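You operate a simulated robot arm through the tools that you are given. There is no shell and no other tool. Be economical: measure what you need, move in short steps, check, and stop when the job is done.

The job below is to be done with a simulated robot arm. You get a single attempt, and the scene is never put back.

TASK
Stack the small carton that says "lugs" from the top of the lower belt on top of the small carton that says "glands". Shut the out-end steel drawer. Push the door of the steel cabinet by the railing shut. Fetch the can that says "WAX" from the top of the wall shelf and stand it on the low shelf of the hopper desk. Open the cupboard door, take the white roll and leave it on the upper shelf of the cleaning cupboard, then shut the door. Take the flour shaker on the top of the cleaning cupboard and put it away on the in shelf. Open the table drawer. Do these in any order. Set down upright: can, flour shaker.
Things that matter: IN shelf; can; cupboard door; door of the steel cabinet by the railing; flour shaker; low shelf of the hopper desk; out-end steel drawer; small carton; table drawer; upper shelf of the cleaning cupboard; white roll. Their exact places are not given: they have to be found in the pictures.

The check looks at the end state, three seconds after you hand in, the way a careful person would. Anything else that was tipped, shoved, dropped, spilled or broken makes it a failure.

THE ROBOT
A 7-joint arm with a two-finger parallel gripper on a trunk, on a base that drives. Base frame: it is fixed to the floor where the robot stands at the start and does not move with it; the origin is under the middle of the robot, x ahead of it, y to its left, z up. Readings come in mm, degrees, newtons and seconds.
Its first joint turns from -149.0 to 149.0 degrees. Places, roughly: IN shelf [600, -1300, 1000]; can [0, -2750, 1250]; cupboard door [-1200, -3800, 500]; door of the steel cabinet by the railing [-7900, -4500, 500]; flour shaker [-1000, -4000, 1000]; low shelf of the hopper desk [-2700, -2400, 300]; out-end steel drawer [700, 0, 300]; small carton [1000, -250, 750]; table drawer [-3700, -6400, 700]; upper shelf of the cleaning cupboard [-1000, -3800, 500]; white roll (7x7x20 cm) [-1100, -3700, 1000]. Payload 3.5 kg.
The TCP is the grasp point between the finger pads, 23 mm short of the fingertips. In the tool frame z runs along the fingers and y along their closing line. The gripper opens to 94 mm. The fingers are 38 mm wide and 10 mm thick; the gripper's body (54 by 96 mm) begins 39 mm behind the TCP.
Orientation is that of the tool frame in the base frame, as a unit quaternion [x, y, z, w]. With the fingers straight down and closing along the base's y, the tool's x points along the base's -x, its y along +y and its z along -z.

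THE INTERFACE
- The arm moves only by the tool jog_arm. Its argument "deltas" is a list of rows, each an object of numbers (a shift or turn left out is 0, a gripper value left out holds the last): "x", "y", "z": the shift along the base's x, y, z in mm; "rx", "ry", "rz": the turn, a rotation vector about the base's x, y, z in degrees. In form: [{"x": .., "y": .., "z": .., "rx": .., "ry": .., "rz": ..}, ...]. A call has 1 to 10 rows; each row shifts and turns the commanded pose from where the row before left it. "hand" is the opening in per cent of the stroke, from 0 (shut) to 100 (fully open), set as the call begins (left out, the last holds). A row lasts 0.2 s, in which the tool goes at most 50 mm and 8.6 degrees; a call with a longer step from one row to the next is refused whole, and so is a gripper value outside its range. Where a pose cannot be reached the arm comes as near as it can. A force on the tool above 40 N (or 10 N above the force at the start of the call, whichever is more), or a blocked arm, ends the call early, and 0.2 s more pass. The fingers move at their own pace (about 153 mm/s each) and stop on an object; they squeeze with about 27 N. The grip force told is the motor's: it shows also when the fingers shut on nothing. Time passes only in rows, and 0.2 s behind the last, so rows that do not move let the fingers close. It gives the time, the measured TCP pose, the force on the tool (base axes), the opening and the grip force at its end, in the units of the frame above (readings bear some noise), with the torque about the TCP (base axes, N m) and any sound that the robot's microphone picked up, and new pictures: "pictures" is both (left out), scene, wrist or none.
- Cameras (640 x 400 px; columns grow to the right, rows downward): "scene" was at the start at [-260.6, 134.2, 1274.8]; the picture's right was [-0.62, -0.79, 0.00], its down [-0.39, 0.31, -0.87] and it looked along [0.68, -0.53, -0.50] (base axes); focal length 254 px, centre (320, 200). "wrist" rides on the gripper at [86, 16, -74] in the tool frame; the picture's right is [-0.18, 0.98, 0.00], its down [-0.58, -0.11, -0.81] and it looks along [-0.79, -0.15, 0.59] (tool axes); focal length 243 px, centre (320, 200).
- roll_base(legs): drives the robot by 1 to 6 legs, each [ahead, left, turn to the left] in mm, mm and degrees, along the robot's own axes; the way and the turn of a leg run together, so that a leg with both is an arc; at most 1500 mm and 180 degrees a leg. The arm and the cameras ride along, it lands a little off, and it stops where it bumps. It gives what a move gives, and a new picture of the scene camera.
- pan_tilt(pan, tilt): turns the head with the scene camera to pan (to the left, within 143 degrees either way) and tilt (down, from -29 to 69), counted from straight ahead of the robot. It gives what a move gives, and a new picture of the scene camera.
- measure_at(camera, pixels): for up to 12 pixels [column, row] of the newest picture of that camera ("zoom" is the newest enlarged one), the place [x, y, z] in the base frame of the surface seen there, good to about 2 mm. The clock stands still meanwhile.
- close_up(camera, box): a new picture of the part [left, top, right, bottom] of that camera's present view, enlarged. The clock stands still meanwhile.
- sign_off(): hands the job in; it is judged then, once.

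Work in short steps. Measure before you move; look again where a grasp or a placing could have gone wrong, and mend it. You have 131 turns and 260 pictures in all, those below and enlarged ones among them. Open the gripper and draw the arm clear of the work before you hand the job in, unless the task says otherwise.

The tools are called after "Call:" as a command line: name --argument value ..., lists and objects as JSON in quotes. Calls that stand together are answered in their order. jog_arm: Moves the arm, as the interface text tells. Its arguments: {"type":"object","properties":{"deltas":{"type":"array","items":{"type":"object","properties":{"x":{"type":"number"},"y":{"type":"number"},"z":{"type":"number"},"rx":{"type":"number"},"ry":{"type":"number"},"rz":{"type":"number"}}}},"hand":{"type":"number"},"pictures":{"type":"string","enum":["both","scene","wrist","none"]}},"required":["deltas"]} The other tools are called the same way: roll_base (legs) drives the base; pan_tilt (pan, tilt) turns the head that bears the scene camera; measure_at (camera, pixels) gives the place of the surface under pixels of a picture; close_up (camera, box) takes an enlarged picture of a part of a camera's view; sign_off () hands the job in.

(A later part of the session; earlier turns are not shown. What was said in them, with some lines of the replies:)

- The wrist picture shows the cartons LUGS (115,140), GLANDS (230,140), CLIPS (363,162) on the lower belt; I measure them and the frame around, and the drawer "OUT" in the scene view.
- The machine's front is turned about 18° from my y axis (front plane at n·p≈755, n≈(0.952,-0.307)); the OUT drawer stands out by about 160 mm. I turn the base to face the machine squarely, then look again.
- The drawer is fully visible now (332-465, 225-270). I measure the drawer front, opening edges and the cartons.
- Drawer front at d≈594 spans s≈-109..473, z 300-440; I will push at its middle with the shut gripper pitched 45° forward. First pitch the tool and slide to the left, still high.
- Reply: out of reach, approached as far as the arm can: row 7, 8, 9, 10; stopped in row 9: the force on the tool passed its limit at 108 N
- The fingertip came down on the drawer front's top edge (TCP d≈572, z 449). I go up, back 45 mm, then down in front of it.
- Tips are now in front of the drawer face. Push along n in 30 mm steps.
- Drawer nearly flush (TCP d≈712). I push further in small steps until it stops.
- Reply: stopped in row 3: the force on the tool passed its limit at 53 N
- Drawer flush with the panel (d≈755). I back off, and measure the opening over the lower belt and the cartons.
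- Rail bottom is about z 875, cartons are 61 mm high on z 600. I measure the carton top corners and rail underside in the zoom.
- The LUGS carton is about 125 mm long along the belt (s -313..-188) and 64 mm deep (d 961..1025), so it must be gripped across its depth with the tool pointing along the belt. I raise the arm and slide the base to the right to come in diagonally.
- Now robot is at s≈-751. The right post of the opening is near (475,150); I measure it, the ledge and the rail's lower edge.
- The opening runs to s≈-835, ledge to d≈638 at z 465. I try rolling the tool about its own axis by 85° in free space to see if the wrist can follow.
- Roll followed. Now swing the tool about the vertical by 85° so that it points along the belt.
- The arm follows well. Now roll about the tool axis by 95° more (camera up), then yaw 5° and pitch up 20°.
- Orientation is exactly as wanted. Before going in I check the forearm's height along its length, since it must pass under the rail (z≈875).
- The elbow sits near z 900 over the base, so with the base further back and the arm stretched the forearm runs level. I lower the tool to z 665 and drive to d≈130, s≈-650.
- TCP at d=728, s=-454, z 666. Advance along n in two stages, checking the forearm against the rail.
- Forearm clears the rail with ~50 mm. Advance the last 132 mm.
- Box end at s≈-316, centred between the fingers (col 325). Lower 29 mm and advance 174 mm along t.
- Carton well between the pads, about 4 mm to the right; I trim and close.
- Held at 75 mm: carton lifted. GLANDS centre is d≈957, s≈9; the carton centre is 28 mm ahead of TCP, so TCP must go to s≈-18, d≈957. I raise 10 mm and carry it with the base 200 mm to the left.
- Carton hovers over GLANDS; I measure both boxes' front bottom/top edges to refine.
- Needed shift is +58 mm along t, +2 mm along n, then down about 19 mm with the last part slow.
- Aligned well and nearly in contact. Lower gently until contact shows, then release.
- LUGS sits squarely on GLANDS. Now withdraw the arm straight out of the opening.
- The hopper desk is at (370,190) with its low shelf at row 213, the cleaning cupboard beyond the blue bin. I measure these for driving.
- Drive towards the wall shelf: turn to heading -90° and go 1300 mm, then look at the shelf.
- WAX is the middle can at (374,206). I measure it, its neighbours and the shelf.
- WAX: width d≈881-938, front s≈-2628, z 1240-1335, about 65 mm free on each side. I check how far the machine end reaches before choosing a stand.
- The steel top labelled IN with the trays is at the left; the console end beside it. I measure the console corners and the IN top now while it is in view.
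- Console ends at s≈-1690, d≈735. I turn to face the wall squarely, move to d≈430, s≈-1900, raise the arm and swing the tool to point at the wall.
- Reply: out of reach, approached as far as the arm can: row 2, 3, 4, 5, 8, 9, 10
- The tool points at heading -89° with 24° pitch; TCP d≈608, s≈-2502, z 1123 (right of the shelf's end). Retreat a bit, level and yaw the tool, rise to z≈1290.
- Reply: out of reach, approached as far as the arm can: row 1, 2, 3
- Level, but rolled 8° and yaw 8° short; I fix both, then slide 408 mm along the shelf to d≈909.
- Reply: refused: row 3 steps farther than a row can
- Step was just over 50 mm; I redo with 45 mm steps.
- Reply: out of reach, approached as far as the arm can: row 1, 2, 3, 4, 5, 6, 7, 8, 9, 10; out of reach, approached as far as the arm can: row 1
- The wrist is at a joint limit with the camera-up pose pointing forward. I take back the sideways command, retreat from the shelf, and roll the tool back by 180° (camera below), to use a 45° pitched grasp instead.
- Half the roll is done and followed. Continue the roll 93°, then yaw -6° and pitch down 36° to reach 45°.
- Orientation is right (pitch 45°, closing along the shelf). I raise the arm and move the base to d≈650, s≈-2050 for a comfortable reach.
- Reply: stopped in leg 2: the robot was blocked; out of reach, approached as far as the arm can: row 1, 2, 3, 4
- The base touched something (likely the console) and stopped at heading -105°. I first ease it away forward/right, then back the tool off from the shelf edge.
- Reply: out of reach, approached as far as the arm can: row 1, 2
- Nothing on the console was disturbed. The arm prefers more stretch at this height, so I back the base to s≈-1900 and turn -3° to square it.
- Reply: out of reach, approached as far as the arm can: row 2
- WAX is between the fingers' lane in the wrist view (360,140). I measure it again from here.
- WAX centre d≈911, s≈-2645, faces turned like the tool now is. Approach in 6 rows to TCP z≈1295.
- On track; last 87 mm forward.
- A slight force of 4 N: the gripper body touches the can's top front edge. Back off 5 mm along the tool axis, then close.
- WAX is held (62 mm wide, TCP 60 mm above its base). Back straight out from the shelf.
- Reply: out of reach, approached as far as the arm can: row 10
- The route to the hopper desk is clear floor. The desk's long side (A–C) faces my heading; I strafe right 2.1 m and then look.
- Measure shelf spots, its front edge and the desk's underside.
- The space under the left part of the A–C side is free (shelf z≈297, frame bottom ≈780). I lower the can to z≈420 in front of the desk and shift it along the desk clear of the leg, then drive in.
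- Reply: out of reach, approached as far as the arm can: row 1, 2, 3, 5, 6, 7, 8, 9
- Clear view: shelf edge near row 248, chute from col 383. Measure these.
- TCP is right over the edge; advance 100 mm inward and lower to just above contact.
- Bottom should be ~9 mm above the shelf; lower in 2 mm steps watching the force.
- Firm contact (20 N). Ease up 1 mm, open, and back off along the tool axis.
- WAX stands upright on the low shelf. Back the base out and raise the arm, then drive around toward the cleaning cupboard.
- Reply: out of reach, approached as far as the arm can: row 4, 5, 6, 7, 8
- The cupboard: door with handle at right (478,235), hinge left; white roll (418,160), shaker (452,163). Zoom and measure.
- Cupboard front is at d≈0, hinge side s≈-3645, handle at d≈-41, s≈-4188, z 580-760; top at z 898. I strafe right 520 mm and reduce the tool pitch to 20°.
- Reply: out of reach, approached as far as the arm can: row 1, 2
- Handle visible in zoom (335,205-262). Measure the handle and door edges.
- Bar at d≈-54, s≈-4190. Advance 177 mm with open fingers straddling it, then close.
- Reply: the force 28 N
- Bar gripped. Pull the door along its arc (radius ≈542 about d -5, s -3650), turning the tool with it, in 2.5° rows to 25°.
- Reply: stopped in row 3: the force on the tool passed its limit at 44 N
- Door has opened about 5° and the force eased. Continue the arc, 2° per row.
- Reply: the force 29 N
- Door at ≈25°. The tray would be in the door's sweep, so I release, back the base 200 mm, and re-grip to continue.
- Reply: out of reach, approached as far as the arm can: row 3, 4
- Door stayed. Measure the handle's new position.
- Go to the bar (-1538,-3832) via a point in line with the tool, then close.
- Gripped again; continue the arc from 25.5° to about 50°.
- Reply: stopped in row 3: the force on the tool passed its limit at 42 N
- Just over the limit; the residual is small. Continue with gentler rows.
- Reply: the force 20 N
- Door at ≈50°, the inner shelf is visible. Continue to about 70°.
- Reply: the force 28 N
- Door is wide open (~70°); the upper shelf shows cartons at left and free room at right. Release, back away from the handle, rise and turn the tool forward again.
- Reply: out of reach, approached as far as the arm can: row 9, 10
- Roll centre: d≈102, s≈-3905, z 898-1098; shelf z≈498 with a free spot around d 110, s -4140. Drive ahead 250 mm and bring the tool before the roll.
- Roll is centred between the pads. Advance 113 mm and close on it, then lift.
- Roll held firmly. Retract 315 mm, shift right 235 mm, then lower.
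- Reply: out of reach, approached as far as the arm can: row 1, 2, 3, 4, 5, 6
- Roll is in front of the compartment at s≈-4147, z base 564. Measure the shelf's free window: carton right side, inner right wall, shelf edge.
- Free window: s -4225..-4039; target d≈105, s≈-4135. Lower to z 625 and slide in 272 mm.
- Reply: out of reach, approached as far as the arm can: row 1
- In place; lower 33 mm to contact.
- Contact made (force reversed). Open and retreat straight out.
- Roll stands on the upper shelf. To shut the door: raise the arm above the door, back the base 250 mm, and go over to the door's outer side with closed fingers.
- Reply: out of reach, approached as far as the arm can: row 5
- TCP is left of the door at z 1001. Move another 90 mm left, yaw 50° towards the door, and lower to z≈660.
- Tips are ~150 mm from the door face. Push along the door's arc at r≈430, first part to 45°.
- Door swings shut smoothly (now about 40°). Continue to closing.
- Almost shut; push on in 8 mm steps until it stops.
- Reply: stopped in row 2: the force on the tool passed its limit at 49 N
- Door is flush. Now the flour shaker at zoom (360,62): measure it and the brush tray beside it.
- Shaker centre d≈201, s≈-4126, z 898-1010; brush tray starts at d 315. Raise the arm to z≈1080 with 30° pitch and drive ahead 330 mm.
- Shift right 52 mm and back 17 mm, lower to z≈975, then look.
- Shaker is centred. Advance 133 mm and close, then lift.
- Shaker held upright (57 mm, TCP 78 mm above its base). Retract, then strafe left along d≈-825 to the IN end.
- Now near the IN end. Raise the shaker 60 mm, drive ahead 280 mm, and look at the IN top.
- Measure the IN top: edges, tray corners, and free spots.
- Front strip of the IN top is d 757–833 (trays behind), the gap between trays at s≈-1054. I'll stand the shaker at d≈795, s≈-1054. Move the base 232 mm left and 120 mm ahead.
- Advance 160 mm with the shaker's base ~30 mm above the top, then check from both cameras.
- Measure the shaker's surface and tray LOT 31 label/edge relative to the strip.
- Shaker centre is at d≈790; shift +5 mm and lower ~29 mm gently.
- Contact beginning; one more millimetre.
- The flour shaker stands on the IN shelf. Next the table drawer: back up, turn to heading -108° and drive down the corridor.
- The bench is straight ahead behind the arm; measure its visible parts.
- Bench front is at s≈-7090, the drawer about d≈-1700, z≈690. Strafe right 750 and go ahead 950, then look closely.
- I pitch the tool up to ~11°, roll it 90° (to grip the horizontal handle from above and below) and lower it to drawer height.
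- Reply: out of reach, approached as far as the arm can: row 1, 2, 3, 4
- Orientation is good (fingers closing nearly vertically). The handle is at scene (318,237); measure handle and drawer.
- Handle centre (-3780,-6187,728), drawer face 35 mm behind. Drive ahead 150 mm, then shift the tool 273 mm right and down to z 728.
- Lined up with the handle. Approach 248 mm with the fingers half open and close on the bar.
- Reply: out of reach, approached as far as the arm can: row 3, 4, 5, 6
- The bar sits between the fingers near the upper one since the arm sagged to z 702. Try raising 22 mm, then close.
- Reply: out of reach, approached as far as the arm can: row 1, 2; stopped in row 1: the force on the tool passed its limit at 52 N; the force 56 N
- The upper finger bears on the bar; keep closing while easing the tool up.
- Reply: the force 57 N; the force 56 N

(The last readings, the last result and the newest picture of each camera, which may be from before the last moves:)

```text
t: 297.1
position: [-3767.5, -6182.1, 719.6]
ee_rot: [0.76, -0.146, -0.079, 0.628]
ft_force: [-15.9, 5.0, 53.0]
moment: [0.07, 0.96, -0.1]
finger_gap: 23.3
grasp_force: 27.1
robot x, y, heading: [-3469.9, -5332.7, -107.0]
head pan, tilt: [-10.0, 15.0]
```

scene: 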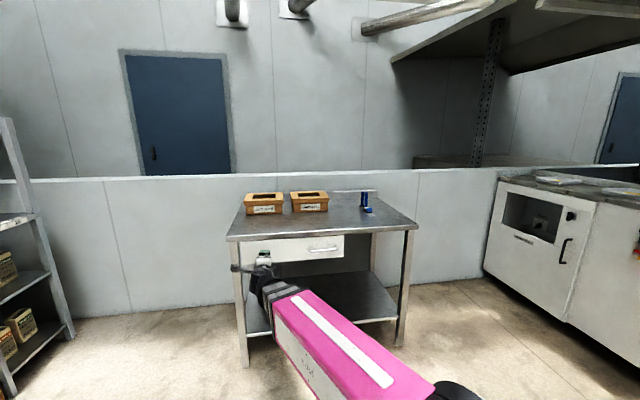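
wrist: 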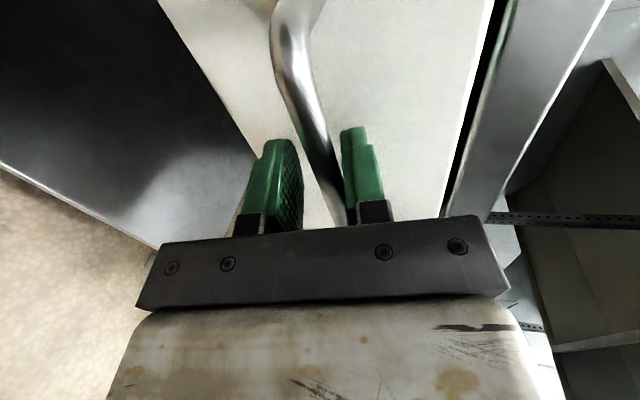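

Lower finger not yet touching; raise 6 mm more so both pads meet the bar.

Call:
jog_arm --deltas '[{"z": 3}, {"z": 3}, {}, {"z": 3}, {}]' --hand 0 --pictures "none"

```text
t: 298.3
position: [-3767.0, -6184.5, 725.5]
ee_rot: [0.758, -0.146, -0.081, 0.631]
ft_force: [-8.7, 2.2, 48.8]
moment: [0.34, 1.44, 1.52]
finger_gap: 14.0
grasp_force: 45.1
out of reach, approached as far as the arm can: row 2
robot x, y, heading: [-3465.9, -5333.1, -107.3]
head pan, tilt: [-10.0, 15.0]
```

Gripped (14 mm). Pull the drawer straight out, 20 mm rows.

Call:
jog_arm --deltas '[{"x": 3, "y": 9.5, "z": 2}, {"x": 6.2, "y": 19}, {"x": 6.2, "y": 19}, {"x": 6.2, "y": 19}, {"x": 6.2, "y": 19}, {"x": 6.2, "y": 19}, {"x": 6.2, "y": 19}, {"x": 6.2, "y": 19}, {"x": 6.2, "y": 19}, {}]' --pictures "scene"

```text
t: 300.5
position: [-3715.6, -6018.2, 725.9]
ee_rot: [0.762, -0.145, -0.077, 0.626]
ft_force: [-21.8, 6.6, 54.4]
moment: [0.36, 1.69, 0.02]
finger_gap: 14.2
grasp_force: 44.7
out of reach, approached as far as the arm can: row 1
robot x, y, heading: [-3469.8, -5335.7, -107.1]
head pan, tilt: [-10.0, 15.0]
```

scene: 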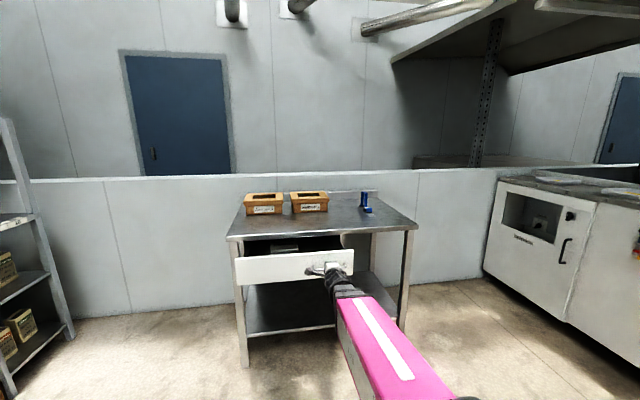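

Drawer is out about 175 mm. Keep pulling to near its stop.

Call:
jog_arm --deltas '[{"x": 4, "y": 12}, {"x": 6.2, "y": 19}, {"x": 6.2, "y": 19}, {"x": 6.2, "y": 19}, {"x": 6.2, "y": 19}, {"x": 6.2, "y": 19}, {"x": 6.2, "y": 19}, {}]' --pictures "scene"

```text
t: 301.9
position: [-3682.3, -5926.6, 725.2]
ee_rot: [0.76, -0.141, -0.078, 0.629]
ft_force: [-6.6, 1.6, 12.1]
moment: [0.55, 1.77, 0.38]
finger_gap: 13.9
grasp_force: 45.0
out of reach, approached as far as the arm can: row 6
robot x, y, heading: [-3465.8, -5335.3, -107.1]
head pan, tilt: [-10.0, 15.0]
stopped in row 6: the force on the tool passed its limit at 77 N (the readings are from after the stop); the commanded pose is now the measured one
```

scene: 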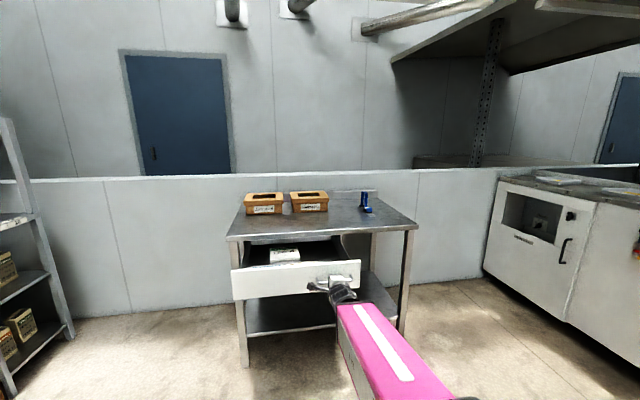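

Drawer is out ~270 mm (stop felt). Release and back the base away.

Call:
jog_arm --deltas '[{}, {}, {}]' --hand 70 --pictures "wrist"

Call:
roll_base --legs '[[-450, 0, 0]]'

```text
t: 302.7
position: [-3683.0, -5927.2, 723.7]
ee_rot: [0.76, -0.144, -0.076, 0.629]
ft_force: [-0.6, -0.3, -0.8]
moment: [0.03, 0.01, 0.02]
finger_gap: 65.9
grasp_force: 0.1
robot x, y, heading: [-3467.4, -5333.4, -106.9]
head pan, tilt: [-10.0, 15.0]
```

wrist: 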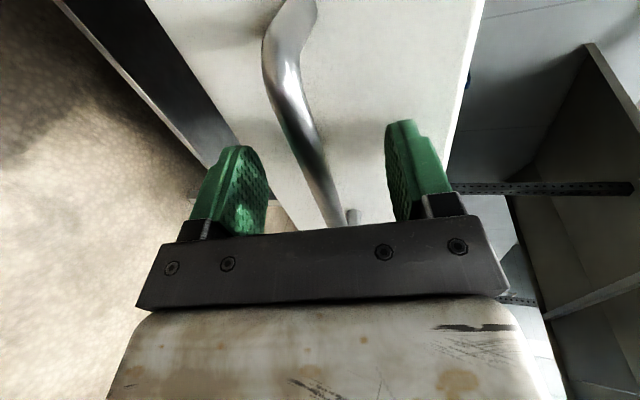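

```text
t: 305.5
position: [-3550.8, -5492.1, 723.1]
ee_rot: [0.76, -0.145, -0.077, 0.629]
ft_force: [-0.5, -0.3, 0.5]
moment: [0.0, -0.01, -0.04]
finger_gap: 65.9
grasp_force: 0.0
robot x, y, heading: [-3332.1, -4901.7, -107.4]
head pan, tilt: [-10.0, 15.0]
```

scene: 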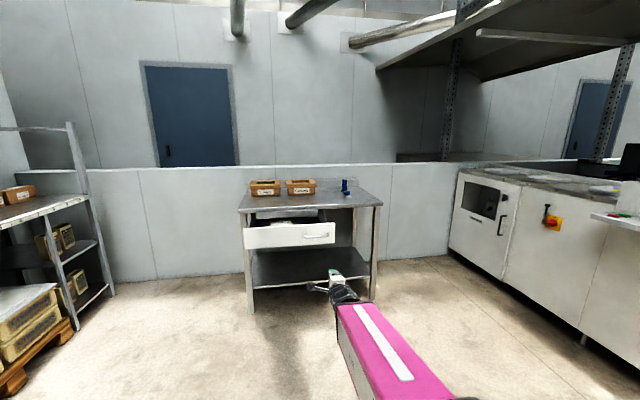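

The drawer stays open. Now the steel cabinet: back out along the corridor, turn west and look.

Call:
roll_base --legs '[[0, 800, 0], [-1450, 0, 0], [-1450, 0, 0], [-1450, 0, 0], [0, 0, -72], [1500, 0, 0]]'

Call:
roll_base --legs '[[1300, 0, 0]]'

Call:
pan_tilt --pan 10 --tilt 8

```text
t: 340.1
position: [-3337.7, -932.0, 723.5]
ee_rot: [-0.51, 0.582, 0.448, -0.448]
ft_force: [-1.1, 0.4, 0.7]
moment: [-0.01, -0.01, -0.02]
finger_gap: 65.9
grasp_force: 0.1
robot x, y, heading: [-2709.8, -1000.2, 177.0]
head pan, tilt: [-10.0, 15.0]
```

scene: 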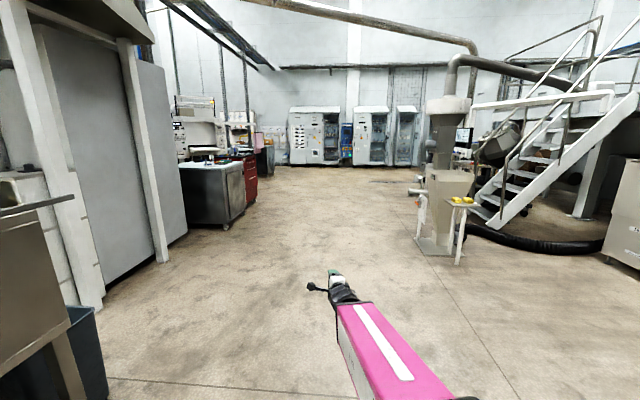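

```text
t: 346.8
position: [-4654.2, -826.2, 724.3]
ee_rot: [-0.502, 0.588, 0.453, -0.443]
ft_force: [-0.1, 0.0, -0.7]
moment: [-0.01, -0.01, 0.01]
finger_gap: 65.8
grasp_force: 0.1
robot x, y, heading: [-4026.0, -912.6, 175.4]
head pan, tilt: [-10.0, 15.0]
```

scene: 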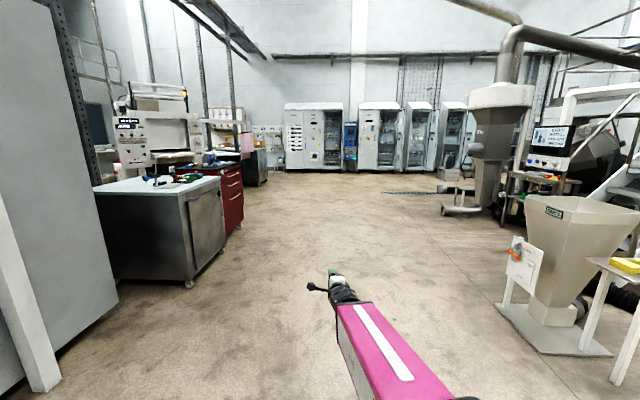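

```text
t: 347.6
position: [-4651.9, -826.6, 724.6]
ee_rot: [-0.502, 0.589, 0.453, -0.443]
ft_force: [0.5, -0.1, 0.0]
moment: [-0.01, -0.01, 0.01]
finger_gap: 65.4
grasp_force: 0.1
robot x, y, heading: [-4029.4, -907.4, 175.5]
head pan, tilt: [10.0, 8.0]
```

scene: 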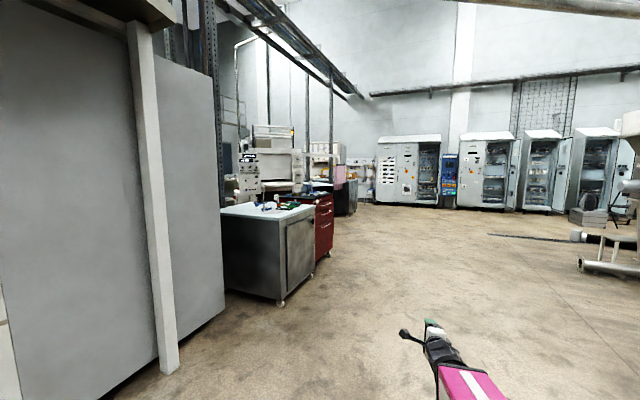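

The target (about -7900,-4500) lies to the left behind the grey counter and red chest. Measure some of these to plan the way.

Call:
measure_at --camera "scene" --pixels '[[280, 305], [325, 255], [345, 200], [375, 200], [400, 195], [260, 170], [355, 165], [165, 370], [430, 200], [330, 180]]'

Call:
close_up --camera "scene" --box '[210, 90, 460, 250]'

```text
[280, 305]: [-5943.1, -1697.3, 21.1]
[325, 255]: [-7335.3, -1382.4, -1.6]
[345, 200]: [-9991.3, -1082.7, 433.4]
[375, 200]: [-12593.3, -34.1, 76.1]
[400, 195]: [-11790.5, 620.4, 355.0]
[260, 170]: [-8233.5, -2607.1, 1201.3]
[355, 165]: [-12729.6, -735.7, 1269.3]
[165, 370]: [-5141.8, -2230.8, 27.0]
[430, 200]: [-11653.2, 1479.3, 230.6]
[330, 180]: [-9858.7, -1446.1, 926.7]
```

```text
2.50 times, centred on (335, 170) of scene
```

zoom: 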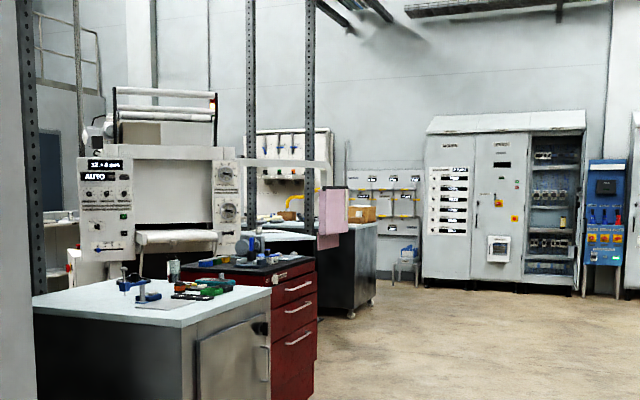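

I drive ahead 1.2 m and look left past the panel to find the railing and cabinet.

Call:
roll_base --legs '[[1250, 0, 0]]'

Call:
pan_tilt --pan 75 --tilt 10

Call:
measure_at --camera "scene" --pixels '[[320, 200], [320, 150], [200, 250], [260, 250], [330, 250], [400, 250], [450, 250], [380, 200], [440, 200], [260, 200], [330, 290], [500, 280]]'

```text
t: 353.9
position: [-5896.0, -720.0, 724.1]
ee_rot: [-0.501, 0.589, 0.454, -0.442]
ft_force: [0.7, 0.0, -0.7]
moment: [0.0, 0.0, -0.03]
finger_gap: 66.2
grasp_force: 0.0
robot x, y, heading: [-5272.8, -803.8, 175.0]
head pan, tilt: [10.0, 8.0]
```

scene: 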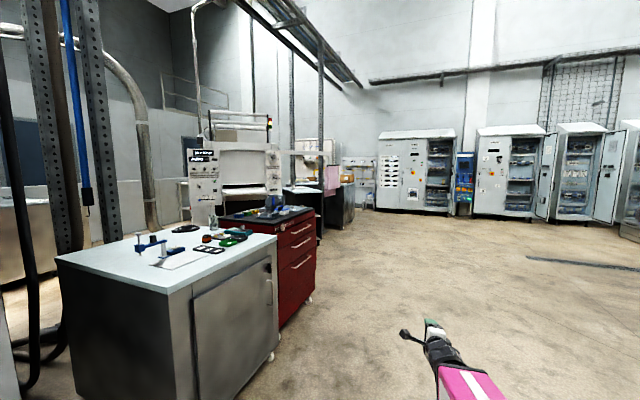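

```text
t: 355.3
position: [-5896.8, -719.7, 724.3]
ee_rot: [-0.501, 0.589, 0.454, -0.442]
ft_force: [0.0, 0.6, -0.1]
moment: [0.0, 0.0, -0.01]
finger_gap: 65.8
grasp_force: 0.0
robot x, y, heading: [-5271.0, -801.2, 175.2]
head pan, tilt: [75.0, 10.0]
```

scene: 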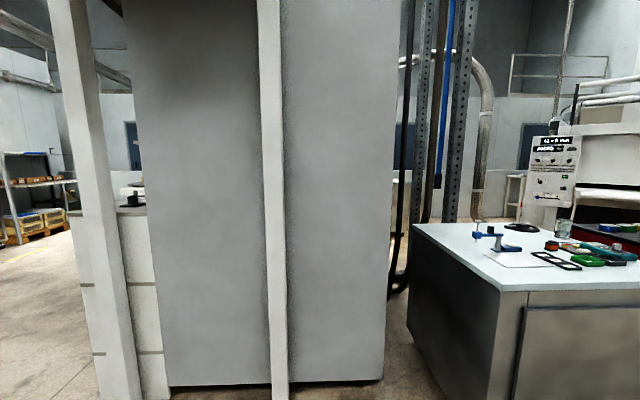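

```text
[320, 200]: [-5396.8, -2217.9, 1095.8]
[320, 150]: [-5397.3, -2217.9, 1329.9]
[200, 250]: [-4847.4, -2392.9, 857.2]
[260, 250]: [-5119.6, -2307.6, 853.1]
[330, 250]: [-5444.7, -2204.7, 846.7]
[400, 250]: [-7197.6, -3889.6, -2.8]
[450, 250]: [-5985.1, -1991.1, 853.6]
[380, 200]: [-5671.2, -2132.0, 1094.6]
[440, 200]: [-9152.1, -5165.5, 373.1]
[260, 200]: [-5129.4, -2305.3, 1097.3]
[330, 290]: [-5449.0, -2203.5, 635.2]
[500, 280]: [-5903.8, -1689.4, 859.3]
```

Floor is visible beyond the counters but the gap here is too narrow. I drive on west 2.6 m and look left again.

Call:
roll_base --legs '[[1400, 100, 5], [1400, 0, 0]]'

Call:
pan_tilt --pan 60 --tilt 8

Call:
measure_at --camera "scene" --pixels '[[320, 200], [320, 260], [200, 250], [260, 250], [380, 250], [440, 250], [500, 250], [560, 230], [600, 260], [100, 250], [150, 200], [450, 200]]'

```text
t: 368.9
position: [-8720.3, -733.0, 724.1]
ee_rot: [-0.513, 0.58, 0.445, -0.451]
ft_force: [0.3, -0.6, 0.7]
moment: [0.0, -0.02, -0.02]
finger_gap: 65.8
grasp_force: 0.0
robot x, y, heading: [-8092.3, -796.1, 177.4]
head pan, tilt: [75.0, 10.0]
```

scene: 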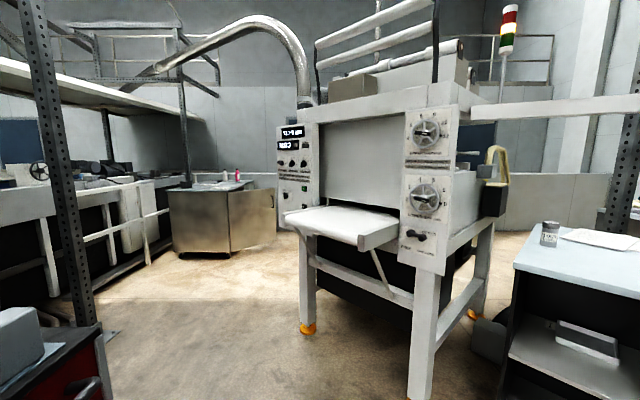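

```text
t: 369.7
position: [-8721.2, -733.4, 724.9]
ee_rot: [-0.514, 0.579, 0.444, -0.451]
ft_force: [0.1, -0.3, 0.4]
moment: [-0.02, -0.02, -0.01]
finger_gap: 65.8
grasp_force: 0.2
robot x, y, heading: [-8092.5, -784.2, 177.4]
head pan, tilt: [60.0, 8.0]
```

scene: 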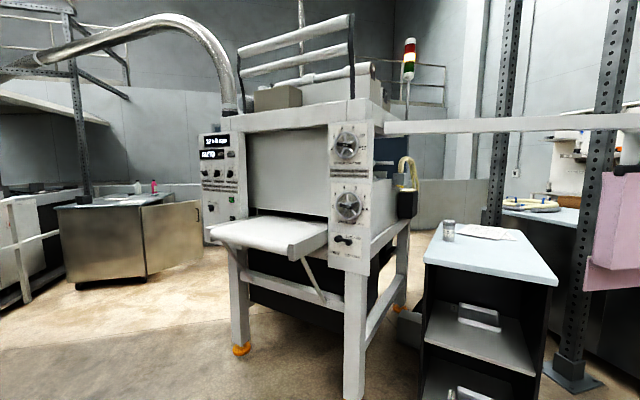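

```text
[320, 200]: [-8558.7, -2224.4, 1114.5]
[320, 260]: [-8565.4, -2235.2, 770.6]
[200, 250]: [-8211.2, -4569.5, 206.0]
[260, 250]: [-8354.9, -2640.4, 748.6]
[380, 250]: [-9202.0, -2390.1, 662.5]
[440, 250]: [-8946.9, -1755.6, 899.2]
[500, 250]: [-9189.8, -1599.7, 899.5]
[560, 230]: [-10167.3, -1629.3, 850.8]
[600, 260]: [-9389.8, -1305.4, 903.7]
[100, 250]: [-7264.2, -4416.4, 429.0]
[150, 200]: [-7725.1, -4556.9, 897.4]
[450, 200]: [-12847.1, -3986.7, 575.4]
```

Found it: the steel cabinet (130,240) with its door standing open (175,235), next to the white railing. I check the passage between the red chest and the oven.

Call:
measure_at --camera "scene" --pixels '[[240, 352], [355, 385], [148, 215], [147, 275], [200, 205], [200, 262], [62, 208], [78, 285], [140, 200], [20, 290], [90, 205]]'

Call:
pan_tilt --pan 95 --tilt 25

Call:
measure_at --camera "scene" --pixels '[[100, 300], [150, 300], [200, 300], [250, 300], [300, 300], [150, 250], [200, 250], [100, 250], [350, 250], [300, 350]]'

```text
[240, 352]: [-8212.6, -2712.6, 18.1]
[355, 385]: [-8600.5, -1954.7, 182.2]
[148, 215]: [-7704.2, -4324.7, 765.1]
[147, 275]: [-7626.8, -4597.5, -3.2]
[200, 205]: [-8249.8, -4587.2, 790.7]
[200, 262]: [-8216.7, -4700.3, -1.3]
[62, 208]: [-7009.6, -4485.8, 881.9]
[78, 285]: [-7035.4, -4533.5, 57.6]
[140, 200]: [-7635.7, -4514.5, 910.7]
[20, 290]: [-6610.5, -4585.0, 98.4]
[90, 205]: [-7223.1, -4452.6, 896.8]
```

```text
t: 370.7
position: [-8720.7, -733.0, 725.3]
ee_rot: [-0.512, 0.579, 0.445, -0.452]
ft_force: [-0.3, 0.1, 0.0]
moment: [0.02, 0.01, 0.02]
finger_gap: 65.8
grasp_force: 0.1
robot x, y, heading: [-8094.5, -791.9, 177.6]
head pan, tilt: [95.0, 25.0]
```

scene: 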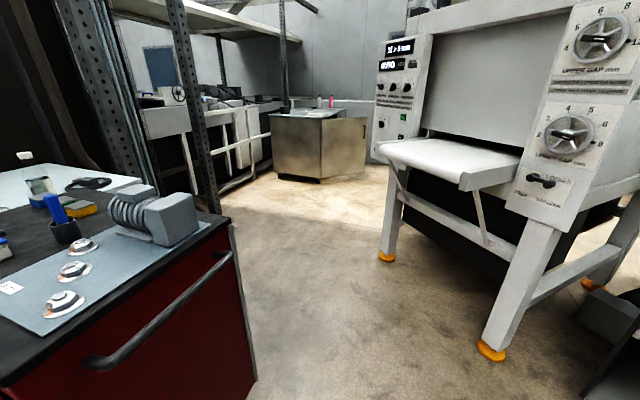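

```text
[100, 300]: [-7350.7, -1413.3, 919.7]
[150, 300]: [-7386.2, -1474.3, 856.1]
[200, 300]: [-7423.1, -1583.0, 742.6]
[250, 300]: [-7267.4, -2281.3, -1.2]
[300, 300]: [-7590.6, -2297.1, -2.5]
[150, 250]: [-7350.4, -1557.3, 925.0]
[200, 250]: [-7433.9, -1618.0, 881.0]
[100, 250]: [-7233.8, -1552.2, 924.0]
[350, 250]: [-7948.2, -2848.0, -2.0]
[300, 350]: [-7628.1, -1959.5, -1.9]
```

Passage between chest (x≈-7450) and oven (x≈-8300) is wide enough. Zoom on the cabinet and door for its hinge side.

Call:
close_up --camera "scene" --box '[250, 90, 390, 200]'

Call:
measure_at --camera "scene" --pixels '[[330, 140], [345, 140], [360, 140], [364, 128], [362, 170], [318, 145], [280, 145], [210, 215], [398, 150], [470, 185], [388, 255], [490, 350]]'

```text
3.64 times, centred on (320, 145) of scene
```

zoom: 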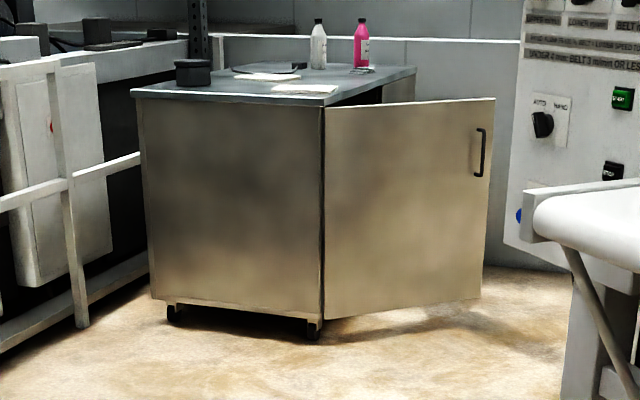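

```text
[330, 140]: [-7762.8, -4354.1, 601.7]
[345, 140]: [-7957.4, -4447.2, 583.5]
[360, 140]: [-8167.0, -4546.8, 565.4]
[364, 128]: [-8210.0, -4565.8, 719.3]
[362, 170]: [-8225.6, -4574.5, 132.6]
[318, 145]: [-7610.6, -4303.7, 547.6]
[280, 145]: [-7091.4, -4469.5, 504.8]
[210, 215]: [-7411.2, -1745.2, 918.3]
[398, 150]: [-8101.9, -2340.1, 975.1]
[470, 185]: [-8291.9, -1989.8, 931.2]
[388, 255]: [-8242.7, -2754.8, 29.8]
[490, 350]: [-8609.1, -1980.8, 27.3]
```

Confirmed: outer face with handle toward us, hinge at the north-west corner (-7690,-4318), ≈46° open. I turn to heading -90°, align to x≈-7780.

Call:
roll_base --legs '[[0, 0, 92.4], [0, 310, 0]]'

Call:
pan_tilt --pan 0 --tilt 30

Call:
measure_at --camera "scene" --pixels '[[200, 250], [160, 300], [230, 200], [450, 200], [430, 150], [470, 250], [420, 170], [500, 150]]'

```text
t: 376.7
position: [-7804.5, -1415.4, 723.7]
ee_rot: [0.773, -0.023, 0.024, 0.634]
ft_force: [-0.4, 0.3, -0.3]
moment: [0.02, -0.05, 0.04]
finger_gap: 65.7
grasp_force: 0.0
robot x, y, heading: [-7786.2, -784.4, -88.9]
head pan, tilt: [95.0, 25.0]
```

scene: 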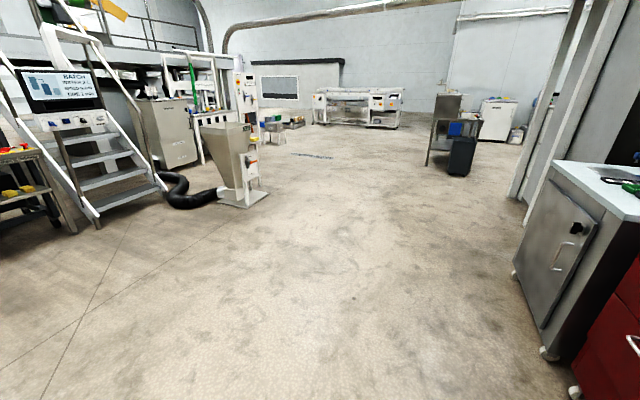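

```text
t: 378.4
position: [-7804.5, -1415.5, 724.6]
ee_rot: [0.774, -0.023, 0.024, 0.633]
ft_force: [-1.5, 0.0, -0.1]
moment: [0.03, 0.03, 0.02]
finger_gap: 65.8
grasp_force: 0.1
robot x, y, heading: [-7784.9, -785.8, -89.0]
head pan, tilt: [0.0, 30.0]
```

scene: 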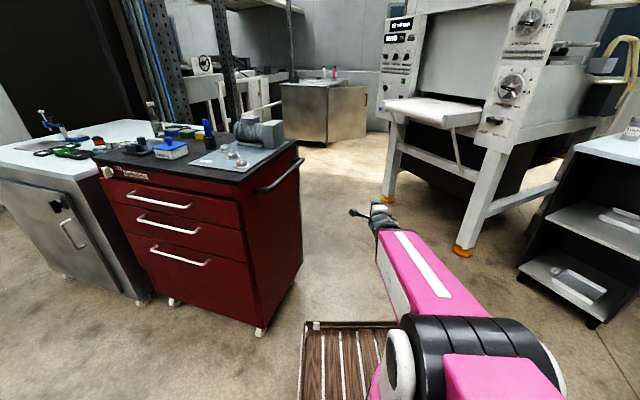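

```text
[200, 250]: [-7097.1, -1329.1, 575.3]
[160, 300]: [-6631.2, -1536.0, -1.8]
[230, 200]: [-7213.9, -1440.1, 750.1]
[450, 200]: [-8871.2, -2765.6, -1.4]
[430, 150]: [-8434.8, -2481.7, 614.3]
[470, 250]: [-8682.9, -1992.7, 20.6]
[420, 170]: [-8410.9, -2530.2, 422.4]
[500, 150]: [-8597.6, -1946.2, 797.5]
```

Clear: chest at x≥-7430, conveyor tip at x -8102. Drive through to y≈-3300, strafe west 740, ahead 280 and turn to heading -60°.

Call:
roll_base --legs '[[1450, 0, 0], [1060, 0, 0], [0, -740, 0], [280, 0, 0], [0, 0, 29]]'

Call:
pan_tilt --pan 0 --tilt 25

```text
t: 392.8
position: [-8168.2, -3919.9, 724.4]
ee_rot: [0.774, -0.025, 0.023, 0.633]
ft_force: [0.5, -0.5, 0.2]
moment: [0.0, -0.01, -0.01]
finger_gap: 66.1
grasp_force: 0.1
robot x, y, heading: [-8145.8, -3291.0, -89.3]
head pan, tilt: [0.0, 30.0]
stopped in leg 3: the robot was blocked; the commanded pose is now the measured one
```

scene: 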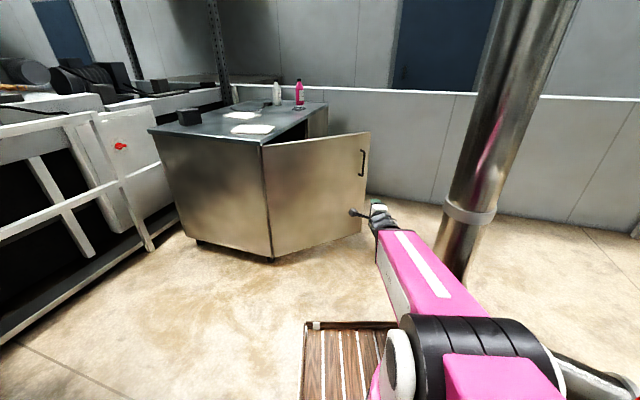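

```text
t: 393.4
position: [-8168.1, -3919.2, 724.7]
ee_rot: [0.774, -0.025, 0.023, 0.633]
ft_force: [1.1, 1.1, -0.6]
moment: [-0.03, -0.01, 0.0]
finger_gap: 65.8
grasp_force: 0.1
robot x, y, heading: [-8147.0, -3290.3, -89.7]
head pan, tilt: [0.0, 25.0]
```

scene: 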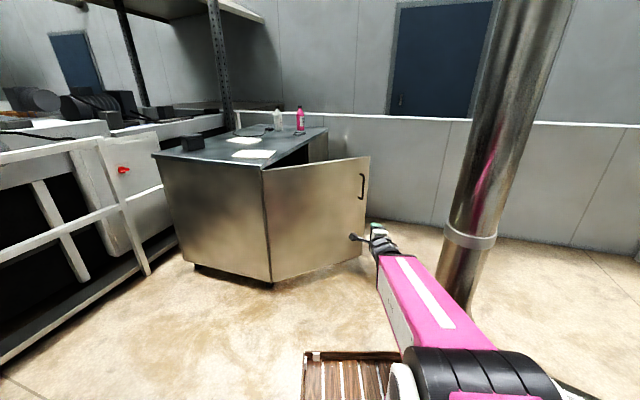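

A steel duct at right (470,180) stopped the strafe. I measure the duct and the door, then go on straight ahead from here.

Call:
measure_at --camera "scene" --pixels '[[455, 270], [470, 180], [440, 290], [365, 165], [363, 250], [320, 210], [268, 200], [275, 278], [345, 200], [540, 385]]'

Call:
roll_base --legs '[[0, 60, 0], [330, 0, 0]]'

```text
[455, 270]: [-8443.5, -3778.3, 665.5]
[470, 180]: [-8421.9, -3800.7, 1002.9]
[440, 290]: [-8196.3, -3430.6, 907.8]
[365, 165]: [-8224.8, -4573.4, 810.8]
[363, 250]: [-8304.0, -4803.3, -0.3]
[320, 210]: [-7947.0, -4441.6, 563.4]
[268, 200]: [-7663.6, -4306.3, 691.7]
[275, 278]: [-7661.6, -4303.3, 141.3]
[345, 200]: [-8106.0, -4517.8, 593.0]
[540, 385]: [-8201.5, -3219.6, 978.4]
```

```text
t: 396.2
position: [-8103.1, -4255.0, 724.5]
ee_rot: [0.773, -0.024, 0.023, 0.634]
ft_force: [-0.2, 0.2, 0.2]
moment: [0.01, 0.03, -0.01]
finger_gap: 65.8
grasp_force: 0.0
robot x, y, heading: [-8082.9, -3622.0, -89.3]
head pan, tilt: [0.0, 25.0]
```

scene: 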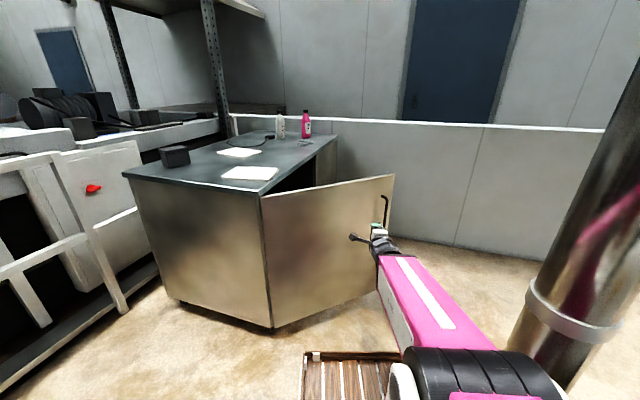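

Close the gripper, unroll the tool (camera below), and lower to z≈485 clear of the handle; the door is 250 mm ahead.

Call:
jog_arm --deltas '[{"ry": 7.85, "rz": 1.57, "z": -24}, {"ry": 7.85, "rz": 1.57, "z": -24}, {"ry": 7.85, "rz": 1.57, "z": -24}, {"ry": 7.85, "rz": 1.57, "z": -24}, {"ry": 7.85, "rz": 1.57, "z": -24}, {"ry": 7.85, "rz": 1.57, "z": -24}, {"ry": 7.85, "rz": 1.57, "z": -24}, {"ry": 7.85, "rz": 1.57, "z": -24}, {"ry": 7.85, "rz": 1.57, "z": -24}, {"ry": 7.85, "rz": 1.57, "z": -24}]' --hand 0 --pictures "none"

Call:
jog_arm --deltas '[{"rz": 7.5}, {"rz": 7.5}, {"rz": 7.5}, {"rz": 7.5}, {}]' --pictures "none"

```text
t: 398.4
position: [-8100.7, -4255.0, 484.5]
ee_rot: [0.609, 0.479, -0.391, 0.497]
ft_force: [0.1, -0.3, 0.2]
moment: [-0.04, 0.0, -0.05]
finger_gap: 0.1
grasp_force: 27.1
robot x, y, heading: [-8082.3, -3622.5, -89.3]
head pan, tilt: [0.0, 25.0]
```

```text
t: 399.6
position: [-8101.1, -4254.2, 483.9]
ee_rot: [0.465, 0.621, -0.247, 0.581]
ft_force: [0.8, 0.0, 0.4]
moment: [-0.01, -0.02, 0.02]
finger_gap: 0.0
grasp_force: 27.0
robot x, y, heading: [-8087.1, -3626.7, -89.3]
head pan, tilt: [0.0, 25.0]
```

Tool points at heading -60°. Drive ahead 130 mm and 50 mm left.

Call:
roll_base --legs '[[130, 50, 0]]'

```text
t: 400.9
position: [-8053.1, -4386.9, 483.6]
ee_rot: [0.467, 0.619, -0.25, 0.58]
ft_force: [-0.3, 0.6, -0.7]
moment: [0.02, 0.01, -0.01]
finger_gap: 0.0
grasp_force: 26.8
robot x, y, heading: [-8033.0, -3753.6, -89.4]
head pan, tilt: [0.0, 25.0]
```

scene: 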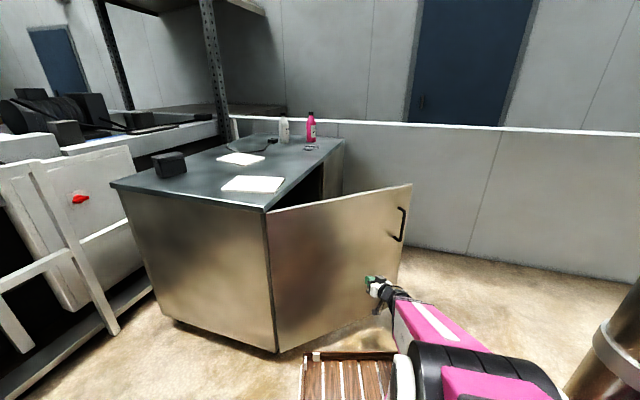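

Push along the arc at r≈470: first to the door, then to about half closed.

Call:
jog_arm --deltas '[{"x": -11.2, "y": -25.2}, {"x": -11.2, "y": -25.2}, {"x": -11.2, "y": -25.2}, {"x": -11.2, "y": -25.2}, {"x": 12.3, "y": -23, "rz": 1.7}, {"x": 12.3, "y": -23, "rz": 1.7}, {"x": 12.3, "y": -23, "rz": 1.7}, {"x": 17, "y": -21.3, "rz": 2.3}, {"x": 17, "y": -21.3, "rz": 2.3}, {"x": 17, "y": -21.3, "rz": 2.3}]' --pictures "scene"

```text
t: 403.1
position: [-8011.6, -4617.3, 484.1]
ee_rot: [0.4, 0.665, -0.187, 0.603]
ft_force: [0.2, 0.1, -0.4]
moment: [0.01, 0.0, 0.04]
finger_gap: 0.0
grasp_force: 27.0
robot x, y, heading: [-8030.9, -3756.9, -89.4]
head pan, tilt: [0.0, 25.0]
```

scene: 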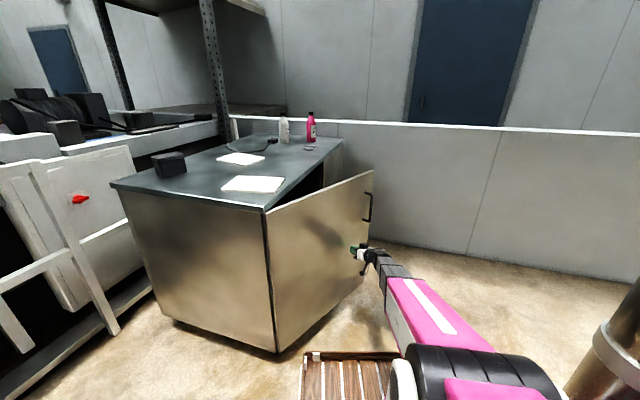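

Working smoothly. Continue to the closed position.

Call:
jog_arm --deltas '[{"x": 20, "y": -18.3, "rz": 2.7}, {"x": 20, "y": -18.3, "rz": 2.7}, {"x": 20, "y": -18.3, "rz": 2.7}, {"x": 23.3, "y": -14.3, "rz": 2.3}, {"x": 23.3, "y": -14.3, "rz": 2.3}, {"x": 23.3, "y": -14.3, "rz": 2.3}, {"x": 17, "y": -8, "rz": 1.6}, {"x": 17, "y": -8, "rz": 1.6}, {"x": 9.5, "y": -3.1}, {"x": 9.5, "y": -3.1}]' --pictures "scene"

```text
t: 405.4
position: [-7827.4, -4739.2, 484.0]
ee_rot: [0.289, 0.719, -0.09, 0.625]
ft_force: [0.6, 0.5, 0.1]
moment: [0.01, 0.05, 0.03]
finger_gap: 0.0
grasp_force: 26.6
robot x, y, heading: [-8028.9, -3757.0, -89.4]
head pan, tilt: [0.0, 25.0]
```

scene: 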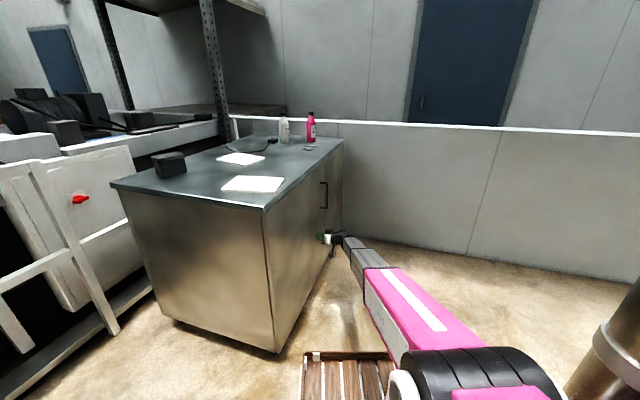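

Looks nearly flush. Push on in 6 mm steps until resistance, to be sure.

Call:
jog_arm --deltas '[{"x": 5.7, "y": -1.9}, {"x": 5.7, "y": -1.9}, {"x": 5.7, "y": -1.9}, {"x": 5.7, "y": -1.9}, {"x": 5.7, "y": -1.9}, {"x": 5.7, "y": -1.9}, {}]' --pictures "none"

Call:
close_up --camera "scene" --box '[240, 120, 400, 370]'

```text
t: 406.2
position: [-7816.0, -4743.1, 483.9]
ee_rot: [0.291, 0.719, -0.091, 0.624]
ft_force: [-3.4, 2.2, 2.4]
moment: [-0.05, -0.09, -0.02]
finger_gap: 0.0
grasp_force: 26.7
robot x, y, heading: [-8031.8, -3756.9, -89.5]
head pan, tilt: [0.0, 25.0]
stopped in row 4: the force on the tool passed its limit at 49 N (the readings are from after the stop); the commanded pose is now the measured one
```

```text
1.60 times, centred on (320, 245) of scene
```

zoom: 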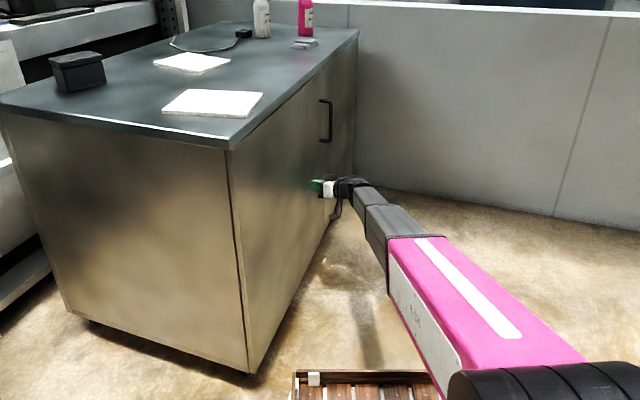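

The door met its stop (49 N). Draw the arm away, open the gripper and check the door stays shut.

Call:
jog_arm --deltas '[{"x": -30, "y": 15}, {"x": -35, "y": 20}, {"x": -35, "y": 25}, {"x": -25, "y": 35}, {"y": 40}, {"y": 40}, {}]' --hand 100 --pictures "none"

Call:
roll_base --legs '[[-250, 0, 0]]'

Call:
measure_at --camera "scene" --pixels '[[300, 200], [320, 190], [285, 220], [275, 200], [310, 230]]'

```text
t: 407.8
position: [-7939.1, -4568.7, 484.3]
ee_rot: [0.29, 0.719, -0.091, 0.625]
ft_force: [0.2, 0.0, 0.1]
moment: [-0.01, -0.04, 0.0]
finger_gap: 94.0
grasp_force: 0.1
robot x, y, heading: [-8028.6, -3756.0, -89.0]
head pan, tilt: [0.0, 25.0]
```

```text
t: 409.6
position: [-7942.1, -4321.3, 484.9]
ee_rot: [0.292, 0.719, -0.092, 0.624]
ft_force: [0.1, -0.7, 0.1]
moment: [0.04, 0.03, -0.01]
finger_gap: 93.8
grasp_force: 0.0
robot x, y, heading: [-8034.3, -3506.7, -89.7]
head pan, tilt: [0.0, 25.0]
```

scene: 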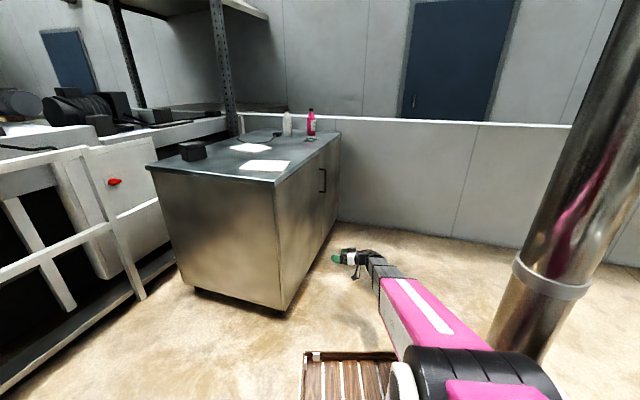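

```text
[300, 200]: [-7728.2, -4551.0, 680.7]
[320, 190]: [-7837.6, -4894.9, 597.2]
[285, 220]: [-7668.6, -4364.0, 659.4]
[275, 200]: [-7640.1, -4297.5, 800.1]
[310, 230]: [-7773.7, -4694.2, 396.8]
```

The door face runs along heading 252°, flush with the cabinet side, gripper is open and the arm is clear. All tasks are done; hand in.

Call:
sign_off

```text
The job is handed in.
```

I did all seven tasks and handed the job in.

- **Cartons:** "lugs" sits squarely on top of "glands".
- **Out-end steel drawer:** shut, flush with the panel.
- **Steel cabinet by the railing:** I pushed its door until it stopped, and it stayed flush.
- **WAX can:** standing upright on the low shelf of the hopper desk.
- **White roll:** standing on the upper shelf of the cleaning cupboard, with the door shut again.
- **Flour shaker:** standing upright on the front strip of the IN shelf, in line with the gap between the two trays.
- **Table drawer:** pulled out about 270 mm, to where it seemed to reach its stop.

While moving, the base bumped twice, once near the IN-end console and once near the steel duct by the oven. The pictures afterwards showed the console as it was, and nothing visibly moved at the duct.
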